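You operate a simulated robot arm through the tools that you are given. There is no shell and no other tool.

You are at the controls of a simulated robot arm. One attempt, no reset.

## Task
Set the tension to FIRM, finish winding the roll in the winder and put it in the PARCELS tray.
Fine: then feed a new sheet and lay the back roll of the two in the winder.
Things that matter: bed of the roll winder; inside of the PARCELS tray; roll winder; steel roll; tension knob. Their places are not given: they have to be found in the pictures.

It is judged by the outcome, as a careful person would: the job done as asked, and still so three seconds after it is handed in. It fails if anything else is knocked over, pushed out of place, dropped, spilled or broken. Flat cloth is picked up by pressing the open fingertips on it (5 to 10 N) and closing them slowly along it; thin cloth reads only 2 to 8 mm in the jaws.

## Robot
A 7-joint arm with a two-finger parallel gripper, fixed in place. Base frame: the origin is on the floor under the middle of its stand, x ahead of it, y to its left, z up. Units: mm, degrees, N and s.
It reaches about 1479 mm from its shoulder. Its first joint turns from -166.0 to 166.0 degrees. Payload 4.4 kg.
The TCP is the grasp point between the finger pads, 23 mm short of the fingertips. In the tool frame z runs along the fingers and y along their closing line. The gripper opens to 94 mm. The fingers are 38 mm wide and 10 mm thick; the gripper's body (54 by 96 mm) begins 39 mm behind the TCP.
Orientation is that of the tool frame in the base frame, as a unit quaternion [x, y, z, w]. With the fingers straight down and closing along the base's y, the tool's x points along the base's -x, its y along +y and its z along -z.

## Interface
- The arm moves only by the tool drive_tool. Its argument "rows" is a list of rows, each a list of 3 entries, a list of its own where there are three numbers: the gripper command, from -1 (fully open) to 1 (shut), values between in proportion, then the shift along the base's x, y, z in units of 40 mm (1.0 is 40 mm), then the turn, a rotation vector about the base's x, y, z in units of 8 degrees (1.0 is 8 degrees). In form: [[claw, [dx, dy, dz], [wx, wy, wz]], ...]. A call has 1 to 20 rows; each row shifts and turns the commanded pose from where the row before left it. A call with a number of a shift or a turn outside -1 to 1 is refused whole. A row lasts 0.2 s, in which the tool goes at most 50 mm and 8.6 degrees; a call with a longer step from one row to the next is refused whole, and so is a gripper value outside its range. A pose out of reach is approached as far as the arm can. The call stops where the force on the tool passes 40 N (or 10 N more than at its start, if that is more) or the arm is blocked; 0.2 s more then pass. Each finger travels about 72 mm/s and halts on what it meets, pressing with about 42 N; the grip force reading is that of the motor and also rises with nothing between the fingers. The clock runs only during rows and for 0.2 s after the last one: add rows that do not move to give the fingers time. It gives the time, the measured TCP pose, the force on the tool (base axes), the opening and the grip force at its end, in the units of the frame above (readings bear some noise), with the torque about the TCP (base axes, N m) and any sound that the robot's microphone picked up.
- Cameras (640 x 400 px; columns grow to the right, rows downward): "scene" is fixed at [211.1, -650.3, 1601.7]; the picture's right is [0.94, -0.35, 0.00], its down [-0.14, -0.38, -0.92] and it looks along [0.32, 0.86, -0.40] (base axes); focal length 321 px, centre (320, 200). "wrist" rides on the gripper at [86, 16, -75] in the tool frame; the picture's right is [-0.18, 0.98, 0.00], its down [-0.58, -0.11, -0.81] and it looks along [-0.79, -0.15, 0.59] (tool axes); focal length 243 px, centre (320, 200).
- capture(camera): a new picture of that camera. No time passes.
- locate(camera, pixels): for up to 12 pixels [column, row] of the newest picture of that camera ("zoom" is the newest enlarged one), the place [x, y, z] in the base frame of the surface seen there, good to about 3 mm, but the place of the scene camera against the robot may be out by one fixed shift of up to 12 mm in any direction. No time passes.
- inspect(camera, box): a new picture of the part [left, top, right, bottom] of that camera's present view, enlarged. No time passes.
- finish_job(): hands the job in; it is judged then, once.

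Leave the gripper open and the arm clear of the work at the hand-in unless told otherwise.

The tools are called as name(argument=value, ...) on one line, values as JSON. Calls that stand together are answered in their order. drive_tool: Moves the arm, as the interface text tells. Its arguments: {"type":"object","properties":{"rows":{"type":"array"}},"required":["rows"]} The other tools are called the same way: capture (camera) takes a picture; locate (camera, pixels) gives the place of the surface under pixels of a picture; inspect (camera, box) takes an enlarged picture of a part of a camera's view; finish_job () hands the job in.

At the start:

```text
clock: 0.0
tcp_pos: [494.8, 477.5, 1306.8]
orientation: [-0.001, 1.0, 0.0, -0.001]
ft_force: [-0.9, 0.2, 0.4]
torque: [0.01, 0.0, 0.03]
grip_width: 94.0
grip_force: 0.0
```

scene: 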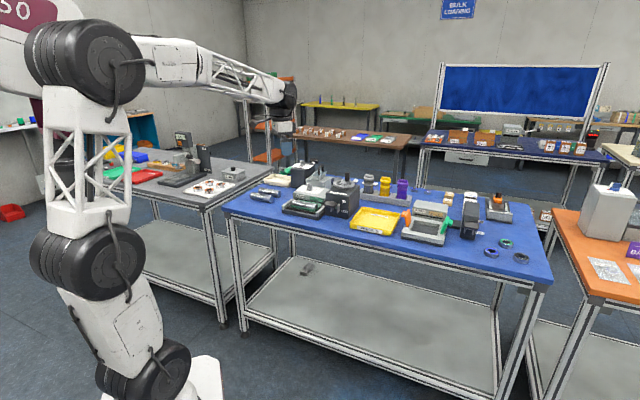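
wrist: 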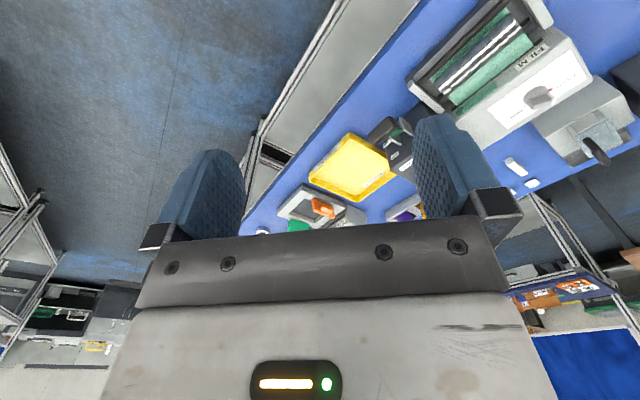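

The scene shows a blue table with several machines on it. I'll enlarge the part of the scene around the blue table first.

inspect(camera="scene", box=[220, 150, 420, 275])

inspect(camera="wrist", box=[260, 0, 640, 240])

inspect(camera="scene", box=[340, 150, 540, 275])

```text
3.20 times, centred on (320, 212) of scene
```

zoom: 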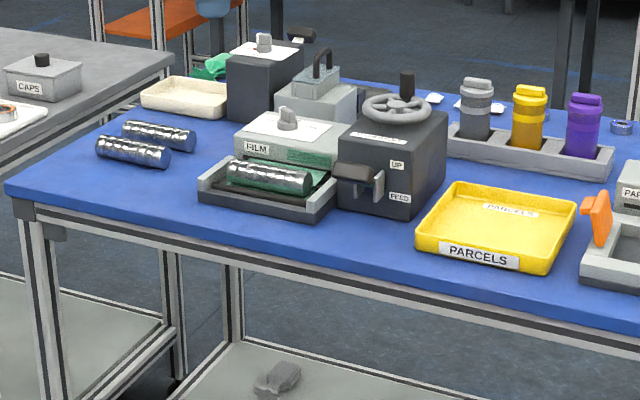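

```text
1.67 times, centred on (450, 120) of wrist
```

zoom: 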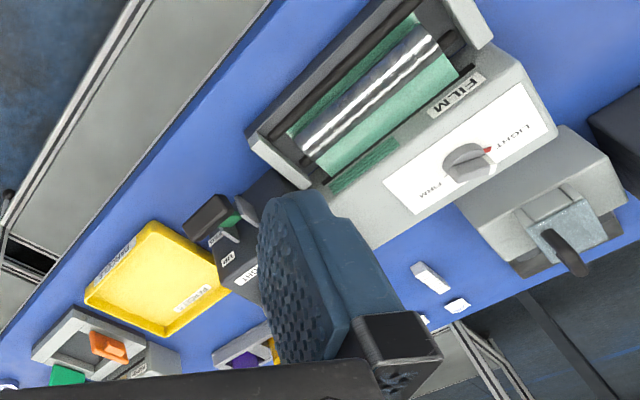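

```text
3.20 times, centred on (440, 212) of scene
```

zoom: 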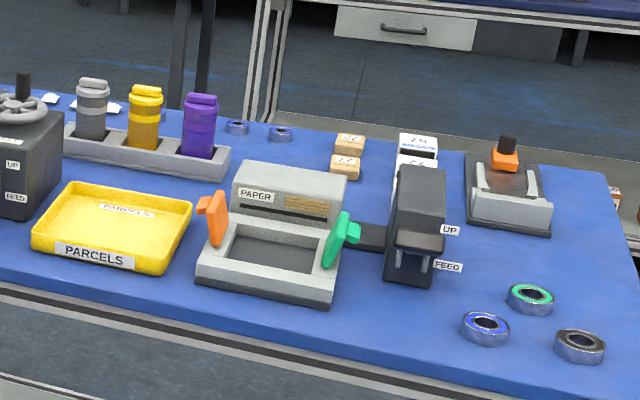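

I see the FILM machine with a roll in its bed, a knob with LIGHT/FIRM, a black box with a handwheel and UP/FEED lever, two loose steel rolls and the yellow PARCELS tray. Next I locate key points in both pictures.

inspect(camera="scene", box=[240, 155, 370, 236])

locate(camera="scene", pixels=[[262, 197], [270, 191], [304, 205], [309, 186], [345, 184], [346, 174], [333, 206], [376, 218], [375, 230], [347, 218], [230, 210], [545, 285]])

locate(camera="wrist", pixels=[[475, 60], [543, 95], [490, 60], [350, 170], [410, 85], [500, 10]])

```text
4.92 times, centred on (305, 196) of scene
```

zoom: 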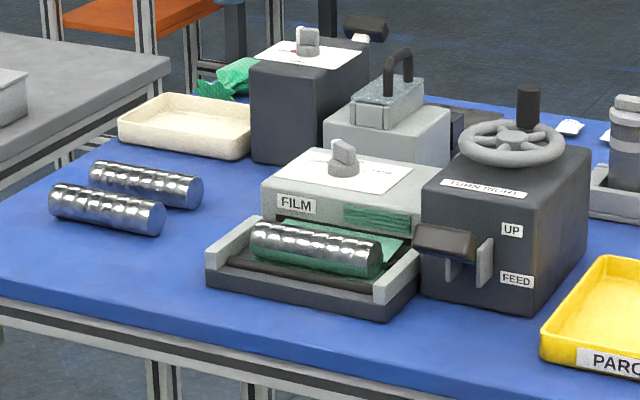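

```text
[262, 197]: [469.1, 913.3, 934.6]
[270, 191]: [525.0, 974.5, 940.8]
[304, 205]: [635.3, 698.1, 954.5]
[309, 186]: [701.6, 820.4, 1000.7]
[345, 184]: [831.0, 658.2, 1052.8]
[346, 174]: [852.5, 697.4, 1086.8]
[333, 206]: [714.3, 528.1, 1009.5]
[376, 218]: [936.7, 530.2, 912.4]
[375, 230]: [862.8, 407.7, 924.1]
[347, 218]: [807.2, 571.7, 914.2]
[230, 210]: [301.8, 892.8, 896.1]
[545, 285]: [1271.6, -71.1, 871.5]
```

```text
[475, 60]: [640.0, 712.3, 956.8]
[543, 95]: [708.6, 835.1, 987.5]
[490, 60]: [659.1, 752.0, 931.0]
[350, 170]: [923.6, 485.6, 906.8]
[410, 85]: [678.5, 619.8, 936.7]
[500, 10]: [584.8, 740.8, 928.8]
```

The table stands at 45° to the base axes. I'll enlarge labels on the crank box and the other knob machine for reading.

inspect(camera="scene", box=[320, 165, 368, 195])

inspect(camera="scene", box=[288, 178, 352, 218])

inspect(camera="scene", box=[272, 152, 336, 192])

```text
13.33 times, centred on (344, 180) of scene
```

zoom: 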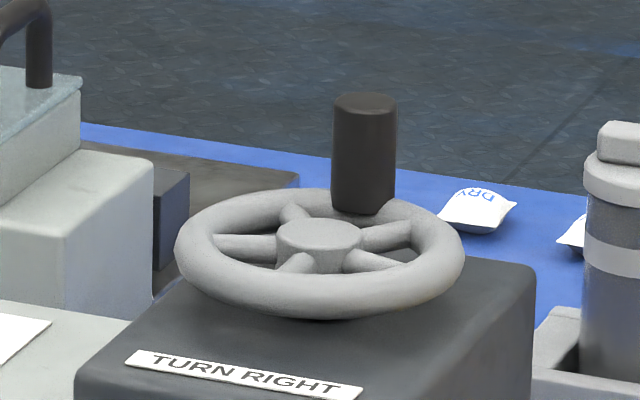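

```text
10.00 times, centred on (320, 198) of scene
```

zoom: 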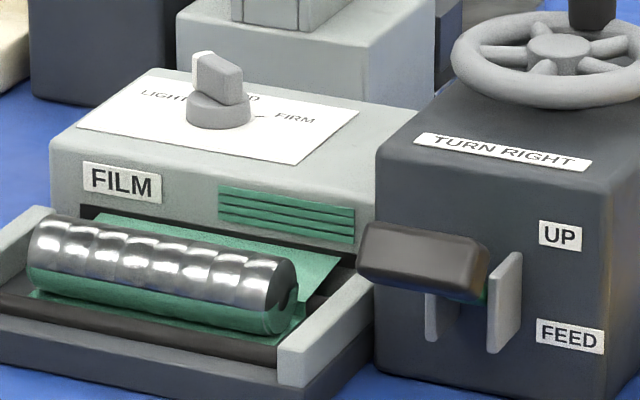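

```text
10.00 times, centred on (304, 172) of scene
```

zoom: 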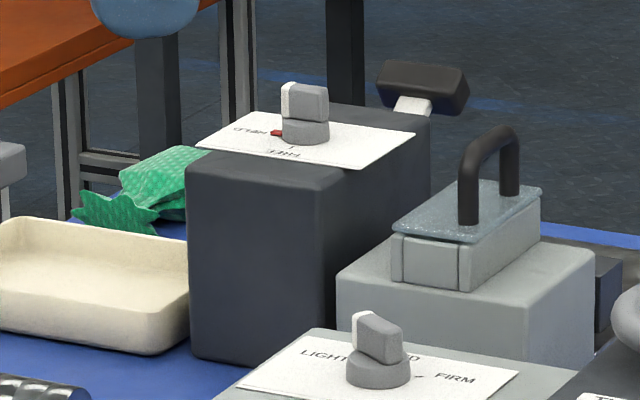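

The labels read "TURN RIGHT" on the wheel box, LIGHT / (middle) / FIRM on the film winder, HELD/FREE on the dark machine behind. I'll move the arm high above the winder with a 45° turn to get a near-overhead wrist view.

drive_tool(rows=[[-1, [0.28, 0.83, -0.13], [0, 0, 0.94]], [-1, [0.28, 0.83, -0.13], [0, 0, 0.94]], [-1, [0.28, 0.83, -0.13], [0, 0, 0.94]], [-1, [0.28, 0.83, -0.13], [0, 0, 0.94]], [-1, [0.28, 0.83, -0.13], [0, 0, 0.94]], [-1, [0.28, 0.83, -0.13], [0, 0, 0.94]], [-1, [0, 0, 0], [0, 0, 0]]])

capture(camera="wrist")

```text
clock: 1.6
tcp_pos: [563.0, 677.9, 1276.8]
orientation: [-0.385, 0.923, 0.0, 0.0]
ft_force: [0.5, -0.1, -0.4]
torque: [0.02, 0.0, -0.01]
grip_width: 94.0
grip_force: 0.0
```

```text
taken
```

wrist: 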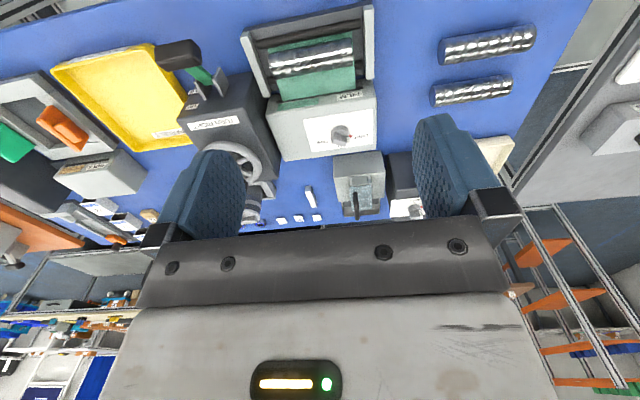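

Good overhead view (upside down). I'll enlarge the winder, the knob, and the lever/wheel box.

inspect(camera="wrist", box=[220, 0, 396, 110])

inspect(camera="wrist", box=[280, 80, 400, 155])

inspect(camera="wrist", box=[130, 20, 290, 220])

```text
3.64 times, centred on (308, 55) of wrist
```

zoom: 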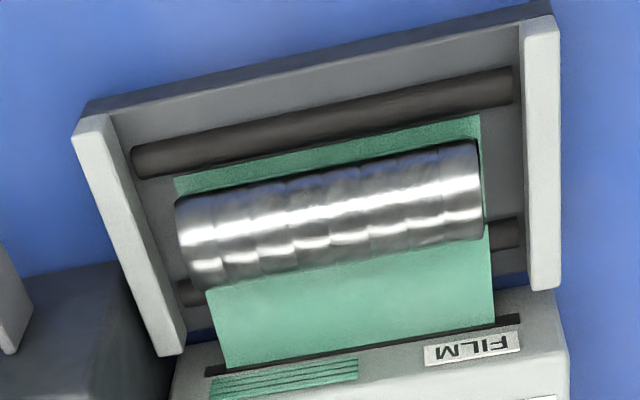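

```text
5.33 times, centred on (340, 118) of wrist
```

zoom: 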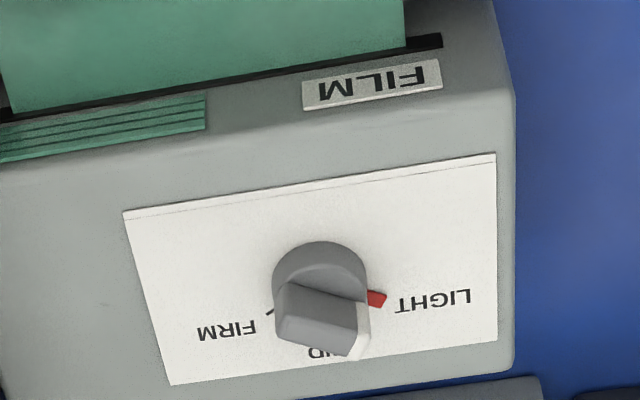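

```text
2.00 times, centred on (210, 120) of wrist
```

zoom: 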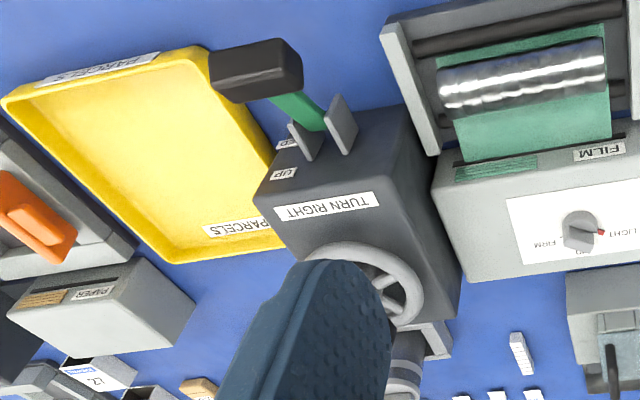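

The red pointer is at LIGHT, MID is at the back, FIRM on the other side. Now I take positions of the roll, bed, tray, lever and loose rolls from this picture.

locate(camera="wrist", pixels=[[272, 63], [352, 47], [311, 56], [253, 40], [370, 20], [342, 133], [178, 52], [205, 75], [490, 43], [472, 90], [60, 72], [150, 50]])

locate(camera="wrist", pixels=[[441, 48], [535, 38], [432, 93], [512, 88], [188, 130], [135, 150], [210, 120], [214, 90], [223, 82], [245, 180], [230, 150], [120, 95]])

```text
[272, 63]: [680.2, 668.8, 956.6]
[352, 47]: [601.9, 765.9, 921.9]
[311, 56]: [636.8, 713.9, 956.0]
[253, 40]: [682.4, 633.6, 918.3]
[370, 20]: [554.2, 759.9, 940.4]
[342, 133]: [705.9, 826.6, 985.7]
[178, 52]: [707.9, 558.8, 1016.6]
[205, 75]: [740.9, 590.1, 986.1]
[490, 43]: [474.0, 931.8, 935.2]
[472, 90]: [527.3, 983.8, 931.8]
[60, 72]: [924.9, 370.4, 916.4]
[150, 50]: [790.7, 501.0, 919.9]
```

```text
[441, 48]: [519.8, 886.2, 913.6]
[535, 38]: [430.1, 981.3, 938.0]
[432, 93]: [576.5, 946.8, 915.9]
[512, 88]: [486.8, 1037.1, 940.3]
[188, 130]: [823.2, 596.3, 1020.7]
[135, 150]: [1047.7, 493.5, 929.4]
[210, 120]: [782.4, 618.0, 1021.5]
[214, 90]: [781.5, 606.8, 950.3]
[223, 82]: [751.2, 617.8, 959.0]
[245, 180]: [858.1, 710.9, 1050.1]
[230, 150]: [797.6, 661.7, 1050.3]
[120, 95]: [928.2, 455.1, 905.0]
```

Before lowering for a close look at the knob, I'll check the heights of neighbours: the dark HELD/FREE machine, clamp machine and crank post in the scene picture.

capture(camera="scene")

locate(camera="scene", pixels=[[314, 160], [302, 163], [322, 170], [347, 172], [331, 187], [363, 188], [344, 188], [320, 193], [309, 185], [338, 198]])

```text
taken
```

scene: 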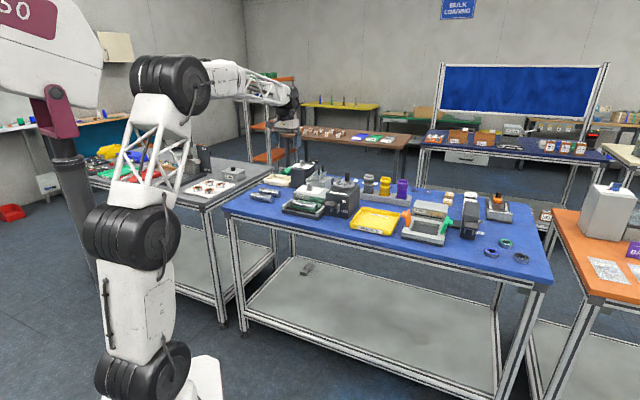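

```text
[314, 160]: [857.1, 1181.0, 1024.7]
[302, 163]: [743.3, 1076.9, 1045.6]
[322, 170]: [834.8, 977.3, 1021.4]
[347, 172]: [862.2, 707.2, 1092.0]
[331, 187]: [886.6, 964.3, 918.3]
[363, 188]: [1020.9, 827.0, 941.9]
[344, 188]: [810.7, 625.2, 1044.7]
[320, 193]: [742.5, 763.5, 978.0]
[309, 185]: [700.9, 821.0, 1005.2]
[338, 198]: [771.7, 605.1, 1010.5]
```

All neighbours are below 1100 mm. I'll move to about 150 mm above the knob for a close view.

drive_tool(rows=[[-1, [0.65, 0.68, -0.63], [0, 0, 0]], [-1, [0.65, 0.68, -0.63], [0, 0, 0]], [-1, [0.65, 0.68, -0.63], [0, 0, 0]], [-1, [0.65, 0.68, -0.63], [0, 0, 0]], [-1, [0.65, 0.68, -0.63], [0, 0, 0]], [-1, [0, 0, 0], [0, 0, 0]]])

capture(camera="wrist")

inspect(camera="wrist", box=[240, 20, 400, 120])

```text
clock: 3.0
tcp_pos: [691.6, 813.2, 1150.5]
orientation: [-0.383, 0.924, 0.0, 0.001]
ft_force: [-0.6, -0.5, -0.5]
torque: [0.03, 0.01, 0.0]
grip_width: 94.2
grip_force: 0.0
```

```text
taken
```

wrist: 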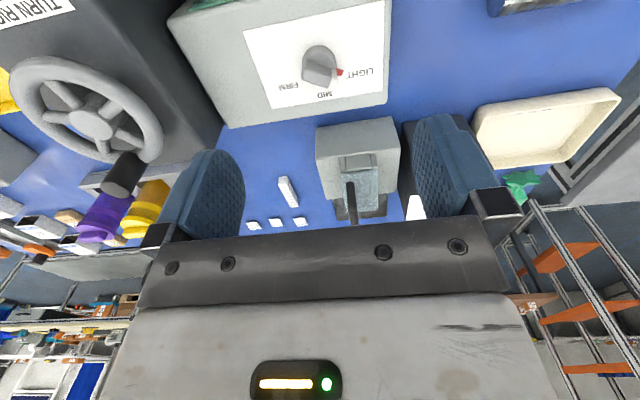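

```text
4.00 times, centred on (320, 70) of wrist
```

zoom: 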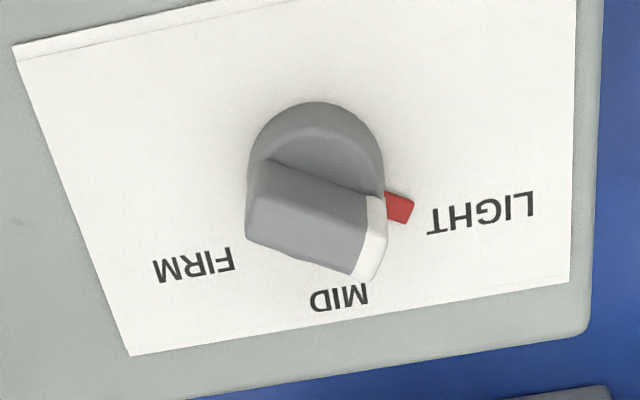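

I'll locate the knob's bar ends, the red pointer and the three labels in this enlargement.

locate(camera="zoom", pixels=[[275, 185], [355, 205], [260, 235], [345, 262], [398, 207], [480, 212], [340, 297], [193, 263], [315, 120], [315, 230], [370, 260], [312, 180]])

locate(camera="wrist", pixels=[[90, 124], [122, 178], [124, 160], [50, 75], [148, 130], [45, 130], [110, 70], [358, 190], [20, 10], [130, 165]])

```text
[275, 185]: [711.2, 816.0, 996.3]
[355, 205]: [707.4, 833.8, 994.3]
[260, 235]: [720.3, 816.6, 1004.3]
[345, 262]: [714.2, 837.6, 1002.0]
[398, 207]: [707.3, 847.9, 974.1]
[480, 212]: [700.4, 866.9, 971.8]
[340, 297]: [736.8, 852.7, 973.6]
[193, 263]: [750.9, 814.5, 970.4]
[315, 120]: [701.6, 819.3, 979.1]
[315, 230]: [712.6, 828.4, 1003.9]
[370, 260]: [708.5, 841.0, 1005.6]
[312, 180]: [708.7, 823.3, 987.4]
```

```text
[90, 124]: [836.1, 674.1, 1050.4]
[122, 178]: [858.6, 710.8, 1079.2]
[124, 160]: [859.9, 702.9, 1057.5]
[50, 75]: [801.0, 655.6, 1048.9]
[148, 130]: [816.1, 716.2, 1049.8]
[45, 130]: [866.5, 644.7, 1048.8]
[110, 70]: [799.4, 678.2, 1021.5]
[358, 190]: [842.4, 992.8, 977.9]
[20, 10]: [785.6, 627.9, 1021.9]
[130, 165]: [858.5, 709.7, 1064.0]
```

The labels lie around the knob centre at about (711, 826): LIGHT at 105°, MID at 45°, FIRM at -15°. The bar points to LIGHT, top at z≈1005, plate at 972. I'll turn the tool +60° so the fingers straddle the bar, and come to z≈1060 over it.

drive_tool(rows=[[-1, [0.06, 0.04, -0.28], [0, 0, 0.94]], [-1, [0.06, 0.04, -0.28], [0, 0, 0.94]], [-1, [0.06, 0.04, -0.28], [0, 0, 0.94]], [-1, [0.06, 0.04, -0.28], [0, 0, 0.94]], [-1, [0.06, 0.04, -0.28], [0, 0, 0.94]], [-1, [0.06, 0.04, -0.28], [0, 0, 0.94]], [-1, [0.06, 0.04, -0.28], [0, 0, 0.94]], [-1, [0.06, 0.04, -0.28], [0, 0, 0.94]], [-1, [0, 0, 0], [0, 0, 0]]])

capture(camera="wrist")

inspect(camera="scene", box=[240, 120, 400, 220])

```text
clock: 5.0
tcp_pos: [711.3, 825.9, 1059.8]
orientation: [0.795, -0.607, 0.001, 0.001]
ft_force: [0.7, -0.1, -0.7]
torque: [0.0, -0.02, 0.05]
grip_width: 94.1
grip_force: 0.0
```

```text
taken
```

wrist: 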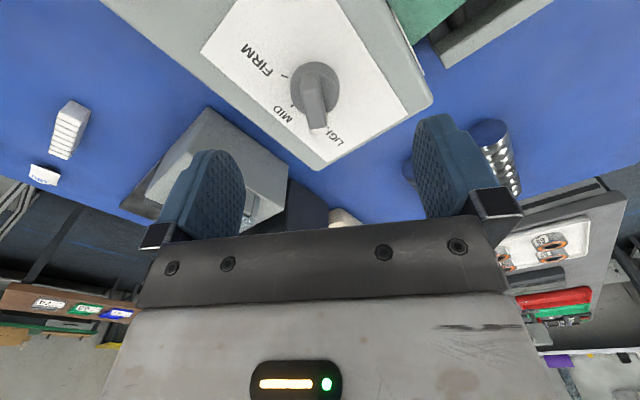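

```text
4.00 times, centred on (320, 170) of scene
```

zoom: 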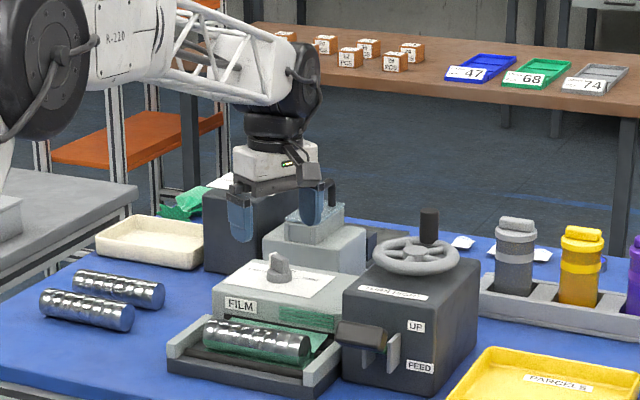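

The bar runs straight down the picture between the fingers. I'll check its exact centre.

inspect(camera="wrist", box=[272, 50, 368, 140])

```text
4.44 times, centred on (320, 95) of wrist
```

zoom: 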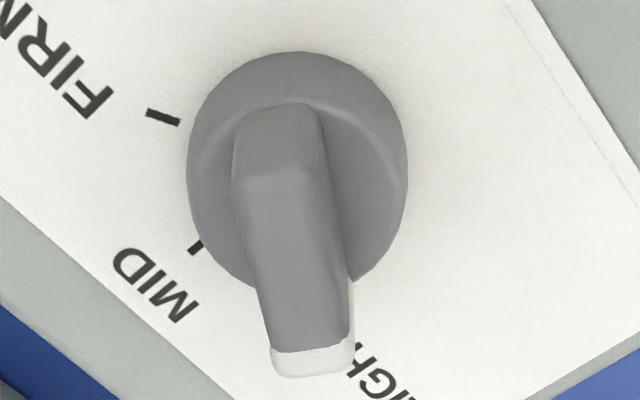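

locate(camera="zoom", pixels=[[240, 185], [318, 185], [270, 340], [345, 330], [280, 250], [300, 300], [275, 180], [312, 360]])

```text
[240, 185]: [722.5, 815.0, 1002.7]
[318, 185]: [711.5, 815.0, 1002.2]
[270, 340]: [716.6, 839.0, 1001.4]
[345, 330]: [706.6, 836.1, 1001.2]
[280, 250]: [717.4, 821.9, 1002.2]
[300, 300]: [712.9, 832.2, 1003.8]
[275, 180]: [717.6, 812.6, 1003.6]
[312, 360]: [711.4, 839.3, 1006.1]
```

Bar centre is about (713, 826.5), width 11 mm, angle ≈103°. I'll lower to z≈1012 with open fingers (tips at 989, above the knob's disc), then close on the bar.

drive_tool(rows=[[-1, [0.04, 0.01, -0.4], [0, 0, 0]], [-1, [0, 0, -0.4], [0, 0, 0]], [-1, [0, 0, -0.38], [0, 0, 0]], [-1, [0, 0, 0], [0, 0, 0]], [0.5, [0, 0, 0], [0, 0, 0]], [0.5, [0, 0, 0], [0, 0, 0]], [0.85, [0, 0, 0], [0, 0, 0]], [0.85, [0, 0, 0], [0, 0, 0]]])

```text
clock: 6.8
tcp_pos: [713.2, 826.3, 1013.2]
orientation: [0.795, -0.607, 0.0, 0.0]
ft_force: [16.2, 8.6, -2.0]
torque: [0.3, -0.2, -0.2]
grip_width: 14.9
grip_force: 8.7
```

The grip reads 14.9 mm with a sideways push of about 18 N in +x, so one finger touched first. I'll shift about 2 mm in that direction and close a bit more.

drive_tool(rows=[[0.85, [0.04, 0.012, 0], [0, 0, 0]], [0.9, [0, 0, 0], [0, 0, 0]], [0.9, [0, 0, 0], [0, 0, 0]]])

capture(camera="wrist")

```text
clock: 7.6
tcp_pos: [715.2, 827.3, 1013.2]
orientation: [0.795, -0.607, 0.0, -0.001]
ft_force: [14.0, 5.8, 0.4]
torque: [-0.07, -0.26, -0.26]
grip_width: 11.6
grip_force: 45.2
```

```text
taken
```

wrist: 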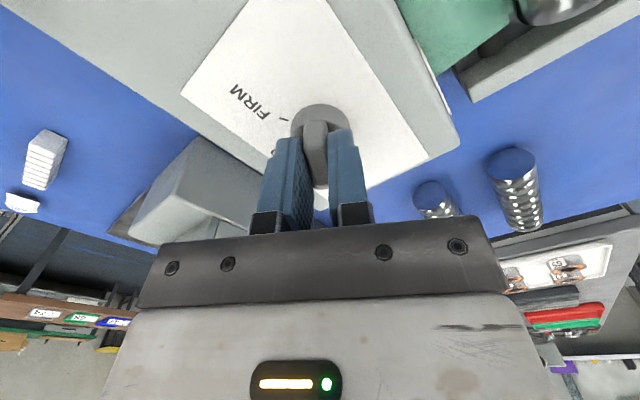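

Clamped at 11.6 mm. There's residual side force of 14 N; I'll nudge a bit further to relax it and read again.

drive_tool(rows=[[0.9, [0.04, 0.01, 0], [0, 0, 0]], [0.9, [0, 0, 0], [0, 0, 0]]])

```text
clock: 8.4
tcp_pos: [715.9, 827.1, 1014.5]
orientation: [0.795, -0.606, 0.001, 0.001]
ft_force: [-12.8, -9.8, 3.0]
torque: [0.42, 0.18, -0.25]
grip_width: 11.8
grip_force: 44.7
stopped in row 2: the force on the tool passed its limit at 42 N (the readings are from after the stop); the commanded pose is now the measured one
```

The force flipped sign, so the centre is about (715.5, 827). Now I start turning clockwise (negative z), a first small piece to see how it reacts.

drive_tool(rows=[[0.9, [-0.01, -0.005, 0], [0, 0, -0.5]], [0.9, [0, 0, 0], [0, 0, -0.5]], [0.9, [0, 0, 0], [0, 0, -0.5]]])

```text
clock: 9.2
tcp_pos: [713.8, 827.4, 1012.1]
orientation: [0.727, -0.686, 0.0, 0.003]
ft_force: [-13.8, -14.4, 7.5]
torque: [-0.96, 0.02, 0.05]
grip_width: 11.8
grip_force: 44.9
```

It turned 12° smoothly. I'll continue clockwise with a tiny correction against the side force.

drive_tool(rows=[[0.9, [-0.015, -0.015, 0], [0, 0, -0.6]], [0.9, [0, 0, 0], [0, 0, -0.6]], [0.9, [0, 0, 0], [0, 0, -0.6]], [0.9, [0, 0, 0], [0, 0, -0.6]], [0.9, [0, 0, 0], [0, 0, -0.6]]])

```text
clock: 10.4
tcp_pos: [714.2, 826.1, 1012.8]
orientation: [-0.568, 0.823, 0.0, -0.001]
ft_force: [11.2, 24.5, 3.5]
torque: [1.09, -0.57, -0.02]
grip_width: 11.8
grip_force: 45.1
```

At 69° now; side force (11, 24) N. I'll shift about 1 mm with that force and go on.

drive_tool(rows=[[0.9, [0.012, 0.03, 0], [0, 0, -0.5]], [0.9, [0, 0, 0], [0, 0, -0.5]], [0.9, [0, 0, 0], [0, 0, -0.5]]])

```text
clock: 11.2
tcp_pos: [713.3, 826.1, 1012.8]
orientation: [-0.48, 0.877, 0.0, -0.001]
ft_force: [-23.4, -19.5, 16.0]
torque: [-0.42, 0.29, -0.02]
grip_width: 11.8
grip_force: 45.2
```

57° now, force (-23, -20, +16). I'll back off half a millimetre and raise slightly, then continue.

drive_tool(rows=[[0.9, [-0.012, -0.012, 0.015], [0, 0, -0.3]], [0.9, [0, 0, 0], [0, 0, -0.5]], [0.9, [0, 0, 0], [0, 0, -0.5]]])

```text
clock: 12.0
tcp_pos: [714.0, 826.3, 1013.2]
orientation: [-0.398, 0.917, 0.0, -0.001]
ft_force: [-19.1, -10.3, 8.4]
torque: [-0.24, 0.17, 0.0]
grip_width: 11.8
grip_force: 44.6
```

46.9°, right at MID. Continuing toward FIRM.

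drive_tool(rows=[[0.9, [-0.012, -0.008, 0.005], [0, 0, -0.5]], [0.9, [0, 0, 0], [0, 0, -0.5]], [0.9, [0, 0, 0], [0, 0, -0.5]], [0.9, [0, 0, 0], [0, 0, -0.5]]])

```text
clock: 13.0
tcp_pos: [713.5, 826.2, 1012.5]
orientation: [-0.266, 0.964, 0.001, 0.0]
ft_force: [4.8, 27.2, -4.2]
torque: [0.51, -0.63, 0.01]
grip_width: 12.0
grip_force: 45.0
```

30.8°; force (5, 27). Small +y correction and continue.

drive_tool(rows=[[0.9, [0.004, 0.015, 0], [0, 0, -0.5]], [0.9, [0, 0, 0], [0, 0, -0.5]], [0.9, [0, 0, 0], [0, 0, -0.5]]])

```text
clock: 13.8
tcp_pos: [713.6, 827.8, 1012.7]
orientation: [-0.163, 0.987, 0.001, -0.001]
ft_force: [-9.2, 12.3, -2.6]
torque: [-0.38, 1.49, 0.02]
grip_width: 11.8
grip_force: 45.1
```

18.8°; forces moderate. Continuing.

drive_tool(rows=[[0.9, [-0.005, 0.005, 0], [0, 0, -0.5]], [0.9, [0, 0, 0], [0, 0, -0.5]], [0.9, [0, 0, 0], [0, 0, -0.5]], [0.9, [0, 0, 0], [0, 0, -0.5]]])

```text
clock: 14.8
tcp_pos: [713.2, 826.8, 1012.3]
orientation: [-0.024, 1.0, 0.001, 0.0]
ft_force: [-4.4, 14.1, -9.7]
torque: [0.0, 1.21, 0.01]
grip_width: 12.0
grip_force: 45.0
```

2.8° now. About 18° more to FIRM at -15°.

drive_tool(rows=[[0.9, [0, 0.005, 0], [0, 0, -0.5]], [0.9, [0, 0, 0], [0, 0, -0.5]], [0.9, [0, 0, 0], [0, 0, -0.5]], [0.9, [0, 0, 0], [0, 0, -0.5]]])

capture(camera="wrist")

inspect(camera="scene", box=[280, 165, 352, 210])

```text
clock: 15.8
tcp_pos: [713.1, 828.0, 1012.2]
orientation: [0.115, 0.993, 0.001, -0.001]
ft_force: [2.7, 26.1, -13.2]
torque: [0.5, 0.99, 0.01]
grip_width: 11.9
grip_force: 44.8
```

```text
taken
```

wrist: 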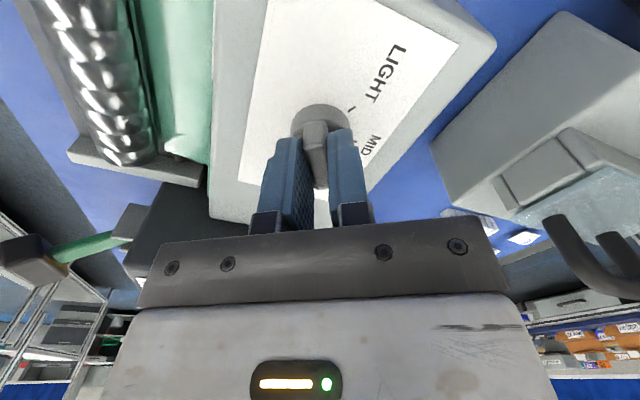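

```text
8.89 times, centred on (316, 188) of scene
```

zoom: 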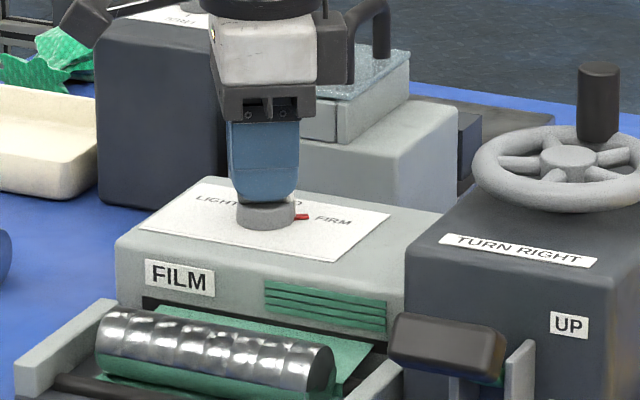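

At -13.2°, and the red pointer is at FIRM in the scene. I turn 2° more, relax the side force, then open and lift straight up.

drive_tool(rows=[[0.9, [0, 0.012, 0.005], [0, 0, -0.25]], [0.9, [0, 0.005, 0.005], [0, 0, 0]], [0.5, [0, 0, 0], [0, 0, 0]], [-0.2, [0, 0, 0], [0, 0, 0]], [-0.2, [0, 0, 0.1], [0, 0, 0]], [-0.2, [0, 0, 0.4], [0, 0, 0]], [-0.2, [0, 0, 0.8], [0, 0, 0]], [-0.2, [0, 0, 0.8], [0, 0, 0]], [-0.2, [0, 0, 0.8], [0, 0, 0]], [-0.2, [0, 0, 0], [0, 0, 0]]])

capture(camera="wrist")

inspect(camera="wrist", box=[240, 0, 400, 130])

inspect(camera="scene", box=[280, 165, 352, 210])

```text
clock: 18.0
tcp_pos: [712.7, 827.2, 1129.6]
orientation: [0.131, 0.991, 0.001, -0.001]
ft_force: [-0.1, 0.0, 0.2]
torque: [0.04, 0.02, -0.04]
grip_width: 56.5
grip_force: 0.1
```

```text
taken
```

wrist: 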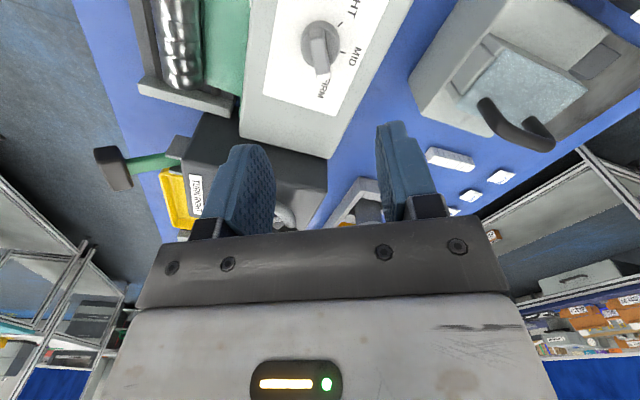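

```text
3.08 times, centred on (320, 65) of wrist
```

zoom: 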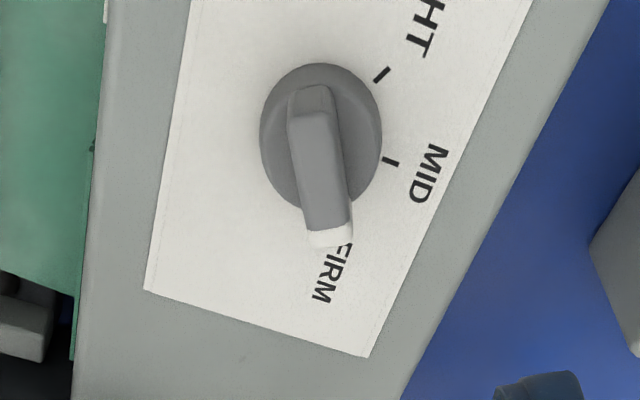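

```text
8.89 times, centred on (316, 188) of scene
```

zoom: 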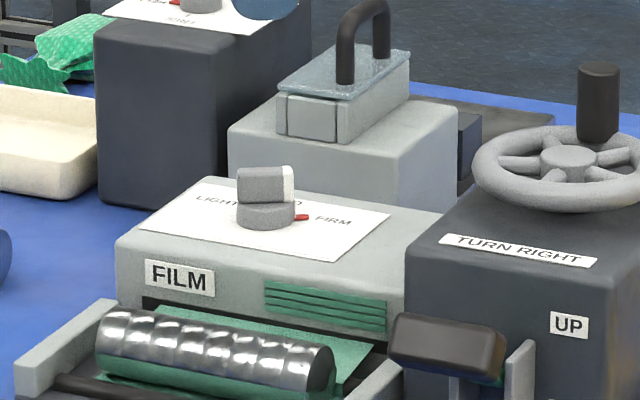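

The tension is at FIRM (white end and red pointer at FIRM). Next, I move over the handwheel for a close look before cranking.

drive_tool(rows=[[-1, [0, 0, 0.8], [0, 0, 0]], [-1, [0.35, -0.52, 0.12], [0, 0, 0.94]], [-1, [0.35, -0.52, 0.12], [0, 0, 0.94]], [-1, [0.35, -0.52, 0.12], [0, 0, 0.94]], [-1, [0.35, -0.52, 0.12], [0, 0, 0.94]], [-1, [0.35, -0.52, 0.12], [0, 0, 0.94]], [-1, [0.35, -0.52, 0.12], [0, 0, 0.94]], [-1, [0.35, -0.52, 0.12], [0, 0, 0.94]], [-1, [0.35, -0.52, 0.12], [0, 0, 0.94]], [-1, [0, 0, 0], [0, 0, 0]]])

capture(camera="wrist")

inspect(camera="wrist", box=[240, 10, 416, 120])

```text
clock: 20.2
tcp_pos: [826.1, 661.4, 1200.8]
orientation: [-0.384, 0.923, 0.001, -0.003]
ft_force: [-0.3, 0.2, -1.2]
torque: [0.01, 0.0, 0.01]
grip_width: 93.9
grip_force: 0.1
```

```text
taken
```

wrist: 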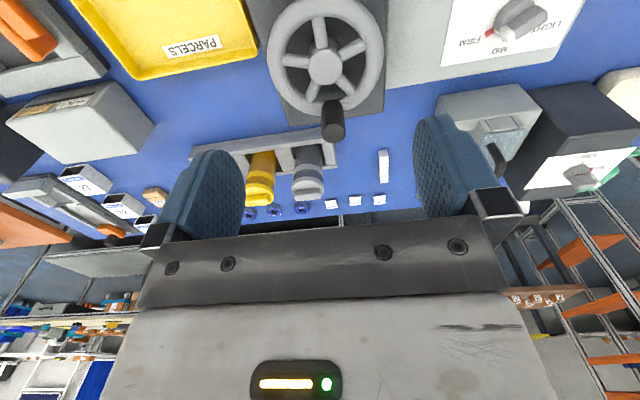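

```text
3.64 times, centred on (328, 65) of wrist
```

zoom: 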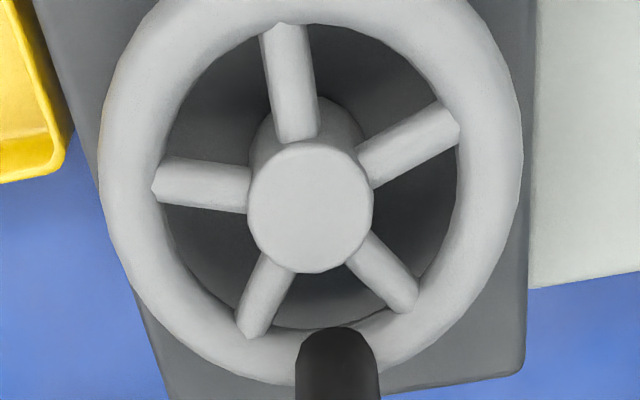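

I'll locate the hub, several rim points and the crank post.

locate(camera="zoom", pixels=[[310, 208], [130, 208], [490, 180], [190, 40], [440, 40], [215, 340], [430, 320], [338, 345], [338, 385]])

locate(camera="wrist", pixels=[[325, 67], [333, 132], [323, 118], [343, 118], [333, 112], [333, 103], [333, 125], [325, 105]])

```text
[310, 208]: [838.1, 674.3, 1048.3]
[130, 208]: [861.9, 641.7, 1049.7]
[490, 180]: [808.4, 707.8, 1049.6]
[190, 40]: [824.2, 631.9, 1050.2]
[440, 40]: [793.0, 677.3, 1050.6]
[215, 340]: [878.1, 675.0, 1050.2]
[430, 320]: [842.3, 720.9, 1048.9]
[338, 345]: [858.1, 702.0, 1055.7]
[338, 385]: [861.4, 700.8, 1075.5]
```

```text
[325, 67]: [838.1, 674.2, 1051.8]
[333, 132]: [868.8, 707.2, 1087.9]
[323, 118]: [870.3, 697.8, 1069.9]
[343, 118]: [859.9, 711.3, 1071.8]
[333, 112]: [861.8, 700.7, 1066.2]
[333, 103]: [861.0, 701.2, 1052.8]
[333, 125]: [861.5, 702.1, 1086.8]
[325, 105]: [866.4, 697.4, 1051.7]
```

Wheel centre ≈ (836, 675.5), radius ≈ 43; the crank post stands at ≈ (867, 705.5), top ≈ 1089. I'll move above the post, checking the bottle heights too.

locate(camera="wrist", pixels=[[262, 195], [308, 190], [240, 160], [335, 155]])

drive_tool(rows=[[-1, [0.51, 0.55, -0.2], [0, 0, 0]], [-1, [0.51, 0.55, -0.5], [0, 0, 0]], [-1, [0, 0, -0.8], [0, 0, 0]], [-1, [0, 0, 0], [0, 0, 0]]])

capture(camera="wrist")

```text
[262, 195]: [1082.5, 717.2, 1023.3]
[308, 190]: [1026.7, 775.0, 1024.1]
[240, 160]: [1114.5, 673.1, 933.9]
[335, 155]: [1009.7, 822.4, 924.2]
```

```text
clock: 21.2
tcp_pos: [866.3, 705.8, 1139.9]
orientation: [-0.384, 0.923, 0.002, -0.001]
ft_force: [-0.1, 0.2, -0.4]
torque: [0.03, 0.02, 0.02]
grip_width: 94.2
grip_force: 0.1
```

```text
taken
```

wrist: 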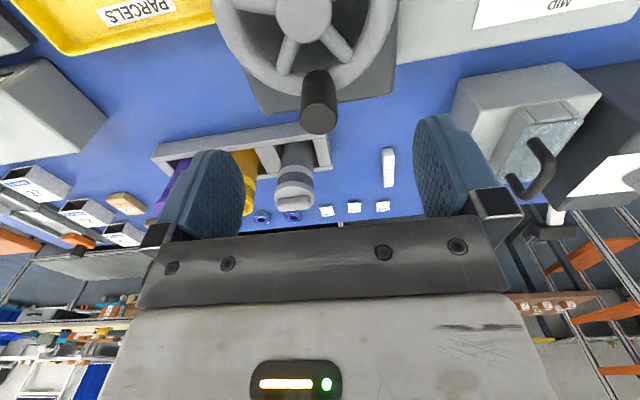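

The post is centred between the fingers at (319, 118). Lowering to z≈1080 and closing gently on it.

drive_tool(rows=[[-1, [0, 0, -0.7], [0, 0, 0]], [-1, [0, 0, -0.5], [0, 0, 0]], [-1, [0, 0, -0.3], [0, 0, 0]], [0.2, [0, 0, 0], [0, 0, 0]], [0.5, [0, 0, 0], [0, 0, 0]], [0.6, [0, 0, 0], [0, 0, 0]], [0.6, [0, 0, 0], [0, 0, 0]]])

capture(camera="wrist")

```text
clock: 22.8
tcp_pos: [867.1, 703.6, 1080.0]
orientation: [-0.383, 0.924, 0.0, -0.001]
ft_force: [16.8, -10.5, -0.1]
torque: [-0.25, -1.03, 0.18]
grip_width: 23.9
grip_force: 44.9
```

```text
taken
```

wrist: 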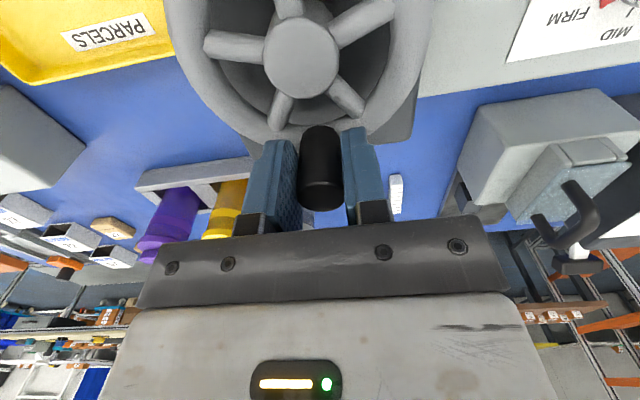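

The post is 24 mm thick and gripped; the true post place is about (868, 703). I'll ease the grip to about 23.5 mm and start a clockwise arc of 30° to feel the resistance.

drive_tool(rows=[[0.5, [0.15, -0.21, 0], [0, 0, 0]], [0.5, [0.083, -0.168, 0], [0, 0, 0]], [0.5, [0.05, -0.178, 0], [0, 0, 0]]])

capture(camera="wrist")

```text
clock: 23.6
tcp_pos: [877.7, 683.3, 1080.5]
orientation: [-0.384, 0.923, 0.001, -0.002]
ft_force: [-1.3, 1.4, 1.9]
torque: [-0.01, 0.02, -0.02]
grip_width: 23.7
grip_force: 0.9
```

```text
taken
```

wrist: 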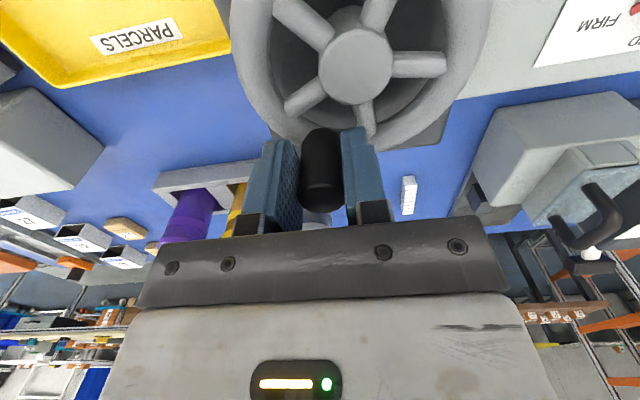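

It turns easily with the post caged. I continue the clockwise circle (10° per row) with a slightly tighter grip.

drive_tool(rows=[[0.54, [0.02, -0.185, 0], [0, 0, 0]], [0.54, [-0.013, -0.184, 0], [0, 0, 0]], [0.54, [-0.045, -0.18, 0], [0, 0, 0]], [0.54, [-0.075, -0.17, 0], [0, 0, 0]], [0.54, [-0.105, -0.153, 0], [0, 0, 0]], [0.54, [-0.128, -0.135, 0], [0, 0, 0]], [0.54, [-0.15, -0.108, 0], [0, 0, 0]], [0.54, [-0.167, -0.082, 0], [0, 0, 0]]])

capture(camera="wrist")

inspect(camera="scene", box=[280, 150, 376, 210])

```text
clock: 25.4
tcp_pos: [852.4, 635.1, 1081.4]
orientation: [-0.383, 0.924, 0.001, -0.001]
ft_force: [21.3, -22.9, 8.0]
torque: [-0.56, -0.18, -0.56]
grip_width: 35.7
grip_force: 15.6
```

```text
taken
```

wrist: 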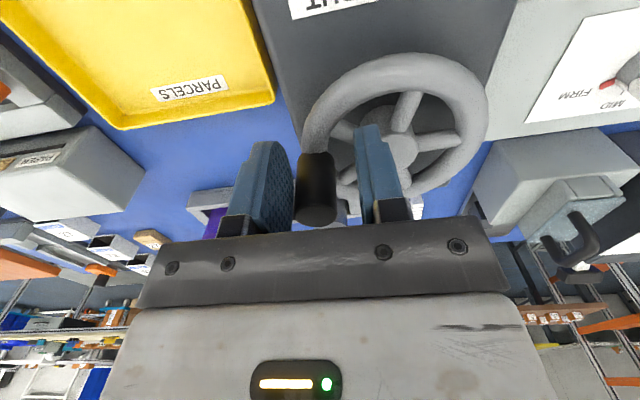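

```text
6.67 times, centred on (328, 180) of scene
```

zoom: 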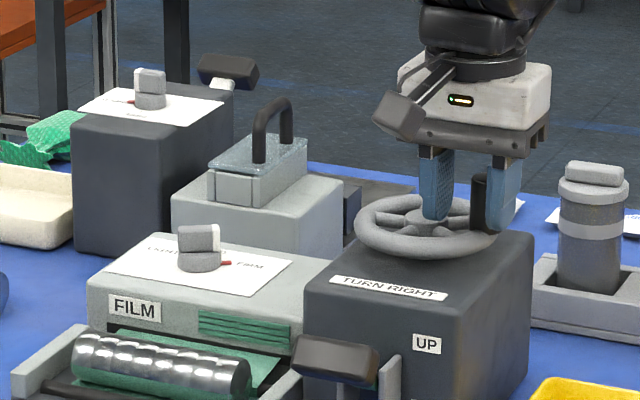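

The post lagged behind and the fingers were spread to 35.7 mm. I'll locate where the post is now relative to the fingers.

inspect(camera="wrist", box=[224, 100, 416, 240])

locate(camera="wrist", pixels=[[315, 212], [318, 170], [402, 155], [330, 155], [303, 180], [334, 180], [470, 90], [420, 65], [345, 90]])

```text
2.86 times, centred on (320, 170) of wrist
```

zoom: 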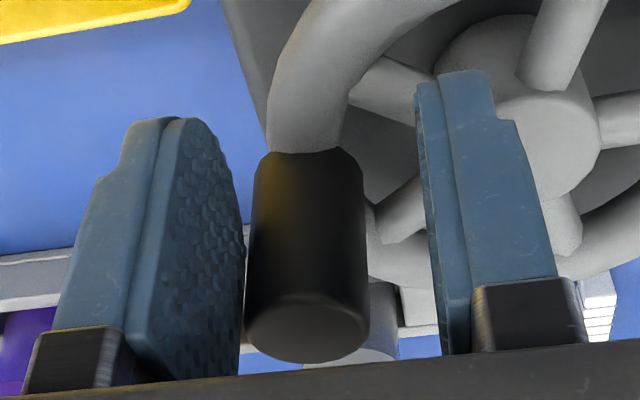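

```text
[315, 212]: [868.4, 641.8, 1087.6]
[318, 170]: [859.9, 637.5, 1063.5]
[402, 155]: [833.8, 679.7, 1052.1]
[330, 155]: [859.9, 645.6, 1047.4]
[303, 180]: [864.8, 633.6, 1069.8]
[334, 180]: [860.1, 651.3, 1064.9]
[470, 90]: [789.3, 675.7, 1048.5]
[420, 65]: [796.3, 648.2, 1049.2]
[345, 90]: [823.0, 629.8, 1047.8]
```

The post sits at about (868, 643), near one edge of the pads. I'll open, rise clear, and re-grip with the closing line tangential to the wheel (tool turned +90°), so I can turn the tool along with the wheel.

drive_tool(rows=[[0.1, [0, 0, 0], [0, 0, 0]], [0, [0, 0, 0.1], [0, 0, 0]], [0, [0, 0, 0.5], [0, 0, 0]], [-0.5, [0, 0, 0.8], [0, 0, 0]], [-1, [0, 0, 0.6], [0, 0, 0]], [-1, [0.05, 0.025, 0], [0, 0, 0.94]], [-1, [0.05, 0.025, 0], [0, 0, 0.94]], [-1, [0.05, 0.025, 0], [0, 0, 0.94]], [-1, [0.05, 0.025, 0], [0, 0, 0.94]], [-1, [0.05, 0.025, 0], [0, 0, 0.94]], [-1, [0.05, 0.025, 0], [0, 0, 0.94]], [-1, [0.05, 0.025, 0], [0, 0, 0.94]], [-1, [0.05, 0.025, 0], [0, 0, 0.94]], [-1, [0, 0, 0], [0, 0, 0.94]], [-1, [0, 0, 0], [0, 0, 0.94]], [-1, [0, 0, 0], [0, 0, 0.94]], [-1, [0, 0, 0], [0, 0, 0.94]], [-1, [0, 0, 0], [0, 0, 0]]])

capture(camera="wrist")

```text
clock: 29.2
tcp_pos: [866.6, 644.1, 1161.2]
orientation: [0.925, -0.38, 0.0, 0.002]
ft_force: [-0.3, 0.6, -0.8]
torque: [0.01, -0.01, -0.02]
grip_width: 93.8
grip_force: 0.1
```

```text
taken
```

wrist: 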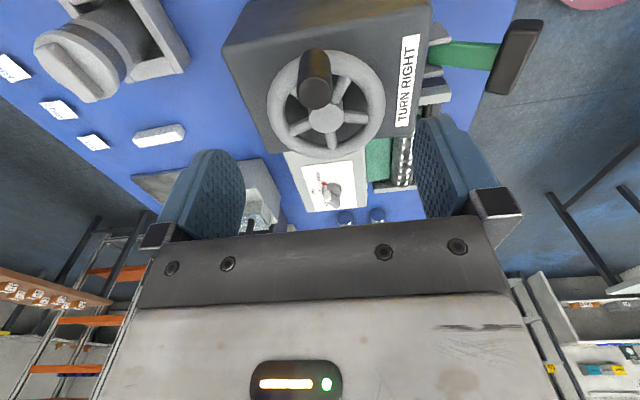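

Tool at 135° now. I locate the post and wheel rim from this side.

inspect(camera="wrist", box=[248, 40, 408, 165])

locate(camera="wrist", pixels=[[316, 95], [316, 60], [304, 75], [328, 75], [325, 118], [276, 103], [376, 98], [330, 150], [289, 75], [363, 72], [289, 133], [368, 128]])

```text
3.20 times, centred on (328, 102) of wrist
```

zoom: 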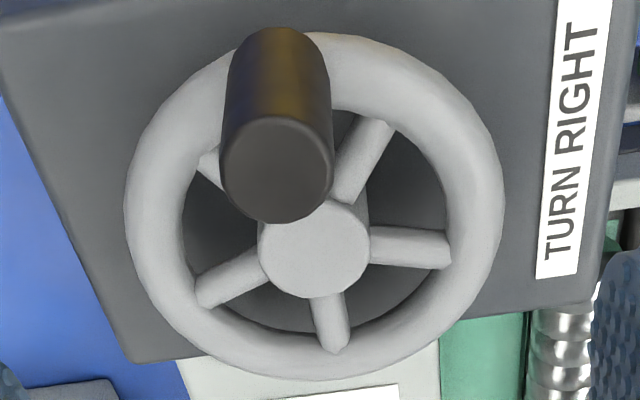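

```text
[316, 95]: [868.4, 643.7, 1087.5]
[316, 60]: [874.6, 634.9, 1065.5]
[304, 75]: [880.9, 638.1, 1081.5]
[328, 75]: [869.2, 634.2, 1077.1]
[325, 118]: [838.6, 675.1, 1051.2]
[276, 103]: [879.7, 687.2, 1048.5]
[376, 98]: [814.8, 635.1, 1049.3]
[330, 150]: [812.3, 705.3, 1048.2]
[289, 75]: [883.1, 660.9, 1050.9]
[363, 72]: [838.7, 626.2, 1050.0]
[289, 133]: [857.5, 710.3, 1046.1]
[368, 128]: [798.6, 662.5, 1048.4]
```

Combining both views: wheel centre ≈ (837.5, 673.5), radius ≈ 42.6, post now at (868.3, 643.8). I lower over it to z≈1083 and close to just hold it.

drive_tool(rows=[[-1, [0.04, -0.01, -0.5], [0, 0, 0]], [-1, [0, 0, -0.6], [0, 0, 0]], [-1, [0, 0, -0.5], [0, 0, 0]], [-1, [0, 0, -0.35], [0, 0, 0]], [0.2, [0, 0, 0], [0, 0, 0]], [0.45, [0, 0, 0], [0, 0, 0]], [0.5, [0, 0, 0], [0, 0, 0]], [0.5, [0, 0, 0], [0, 0, 0]]])

capture(camera="wrist")

```text
clock: 31.0
tcp_pos: [868.8, 643.4, 1082.0]
orientation: [0.925, -0.38, 0.0, 0.002]
ft_force: [1.1, 0.3, 0.5]
torque: [-0.03, 0.01, 0.0]
grip_width: 23.9
grip_force: 0.1
```

```text
taken
```

wrist: 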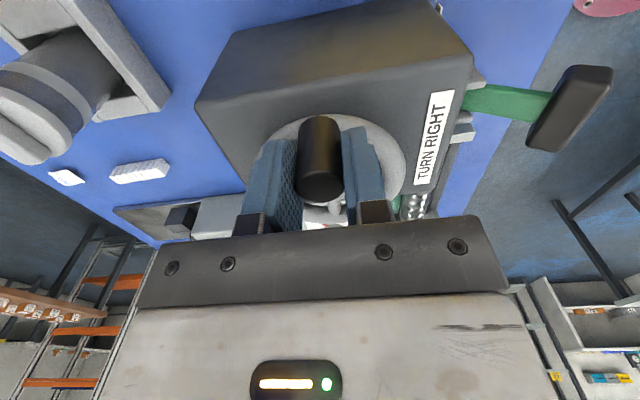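

The post is held between the fingers with nearly zero force. I now turn the tool together with the wheel clockwise: 10 rows of 8°.

drive_tool(rows=[[0.5, [-0.135, -0.093, 0], [0, 0, -1]], [0.5, [-0.1225, -0.0825, 0], [0, 0, -1]], [0.5, [-0.135, -0.0625, 0], [0, 0, -1]], [0.5, [-0.1425, -0.045, 0], [0, 0, -1]], [0.5, [-0.145, -0.025, 0], [0, 0, -1]], [0.5, [-0.15, -0.005, 0], [0, 0, -1]], [0.5, [-0.1475, 0.0175, 0], [0, 0, -1]], [0.5, [-0.1425, 0.0375, 0], [0, 0, -1]], [0.5, [-0.1375, 0.0575, 0], [0, 0, -1]], [0.5, [-0.1275, 0.075, 0], [0, 0, -1]]])

capture(camera="wrist")

```text
clock: 33.2
tcp_pos: [813.5, 637.3, 1082.2]
orientation: [-0.463, 0.886, 0.0, -0.001]
ft_force: [-0.1, -0.6, -0.9]
torque: [0.02, -0.07, 0.0]
grip_width: 24.0
grip_force: 0.5
```

```text
taken
```

wrist: 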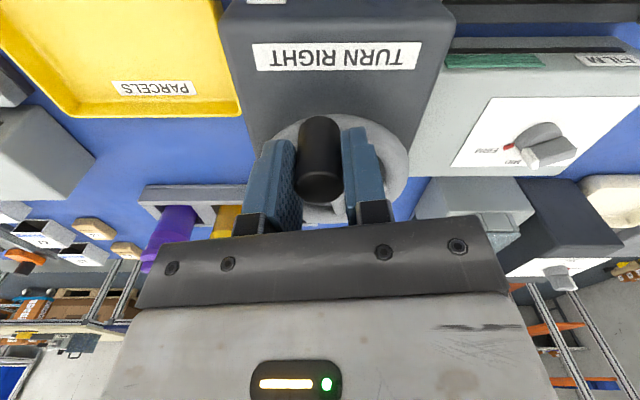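

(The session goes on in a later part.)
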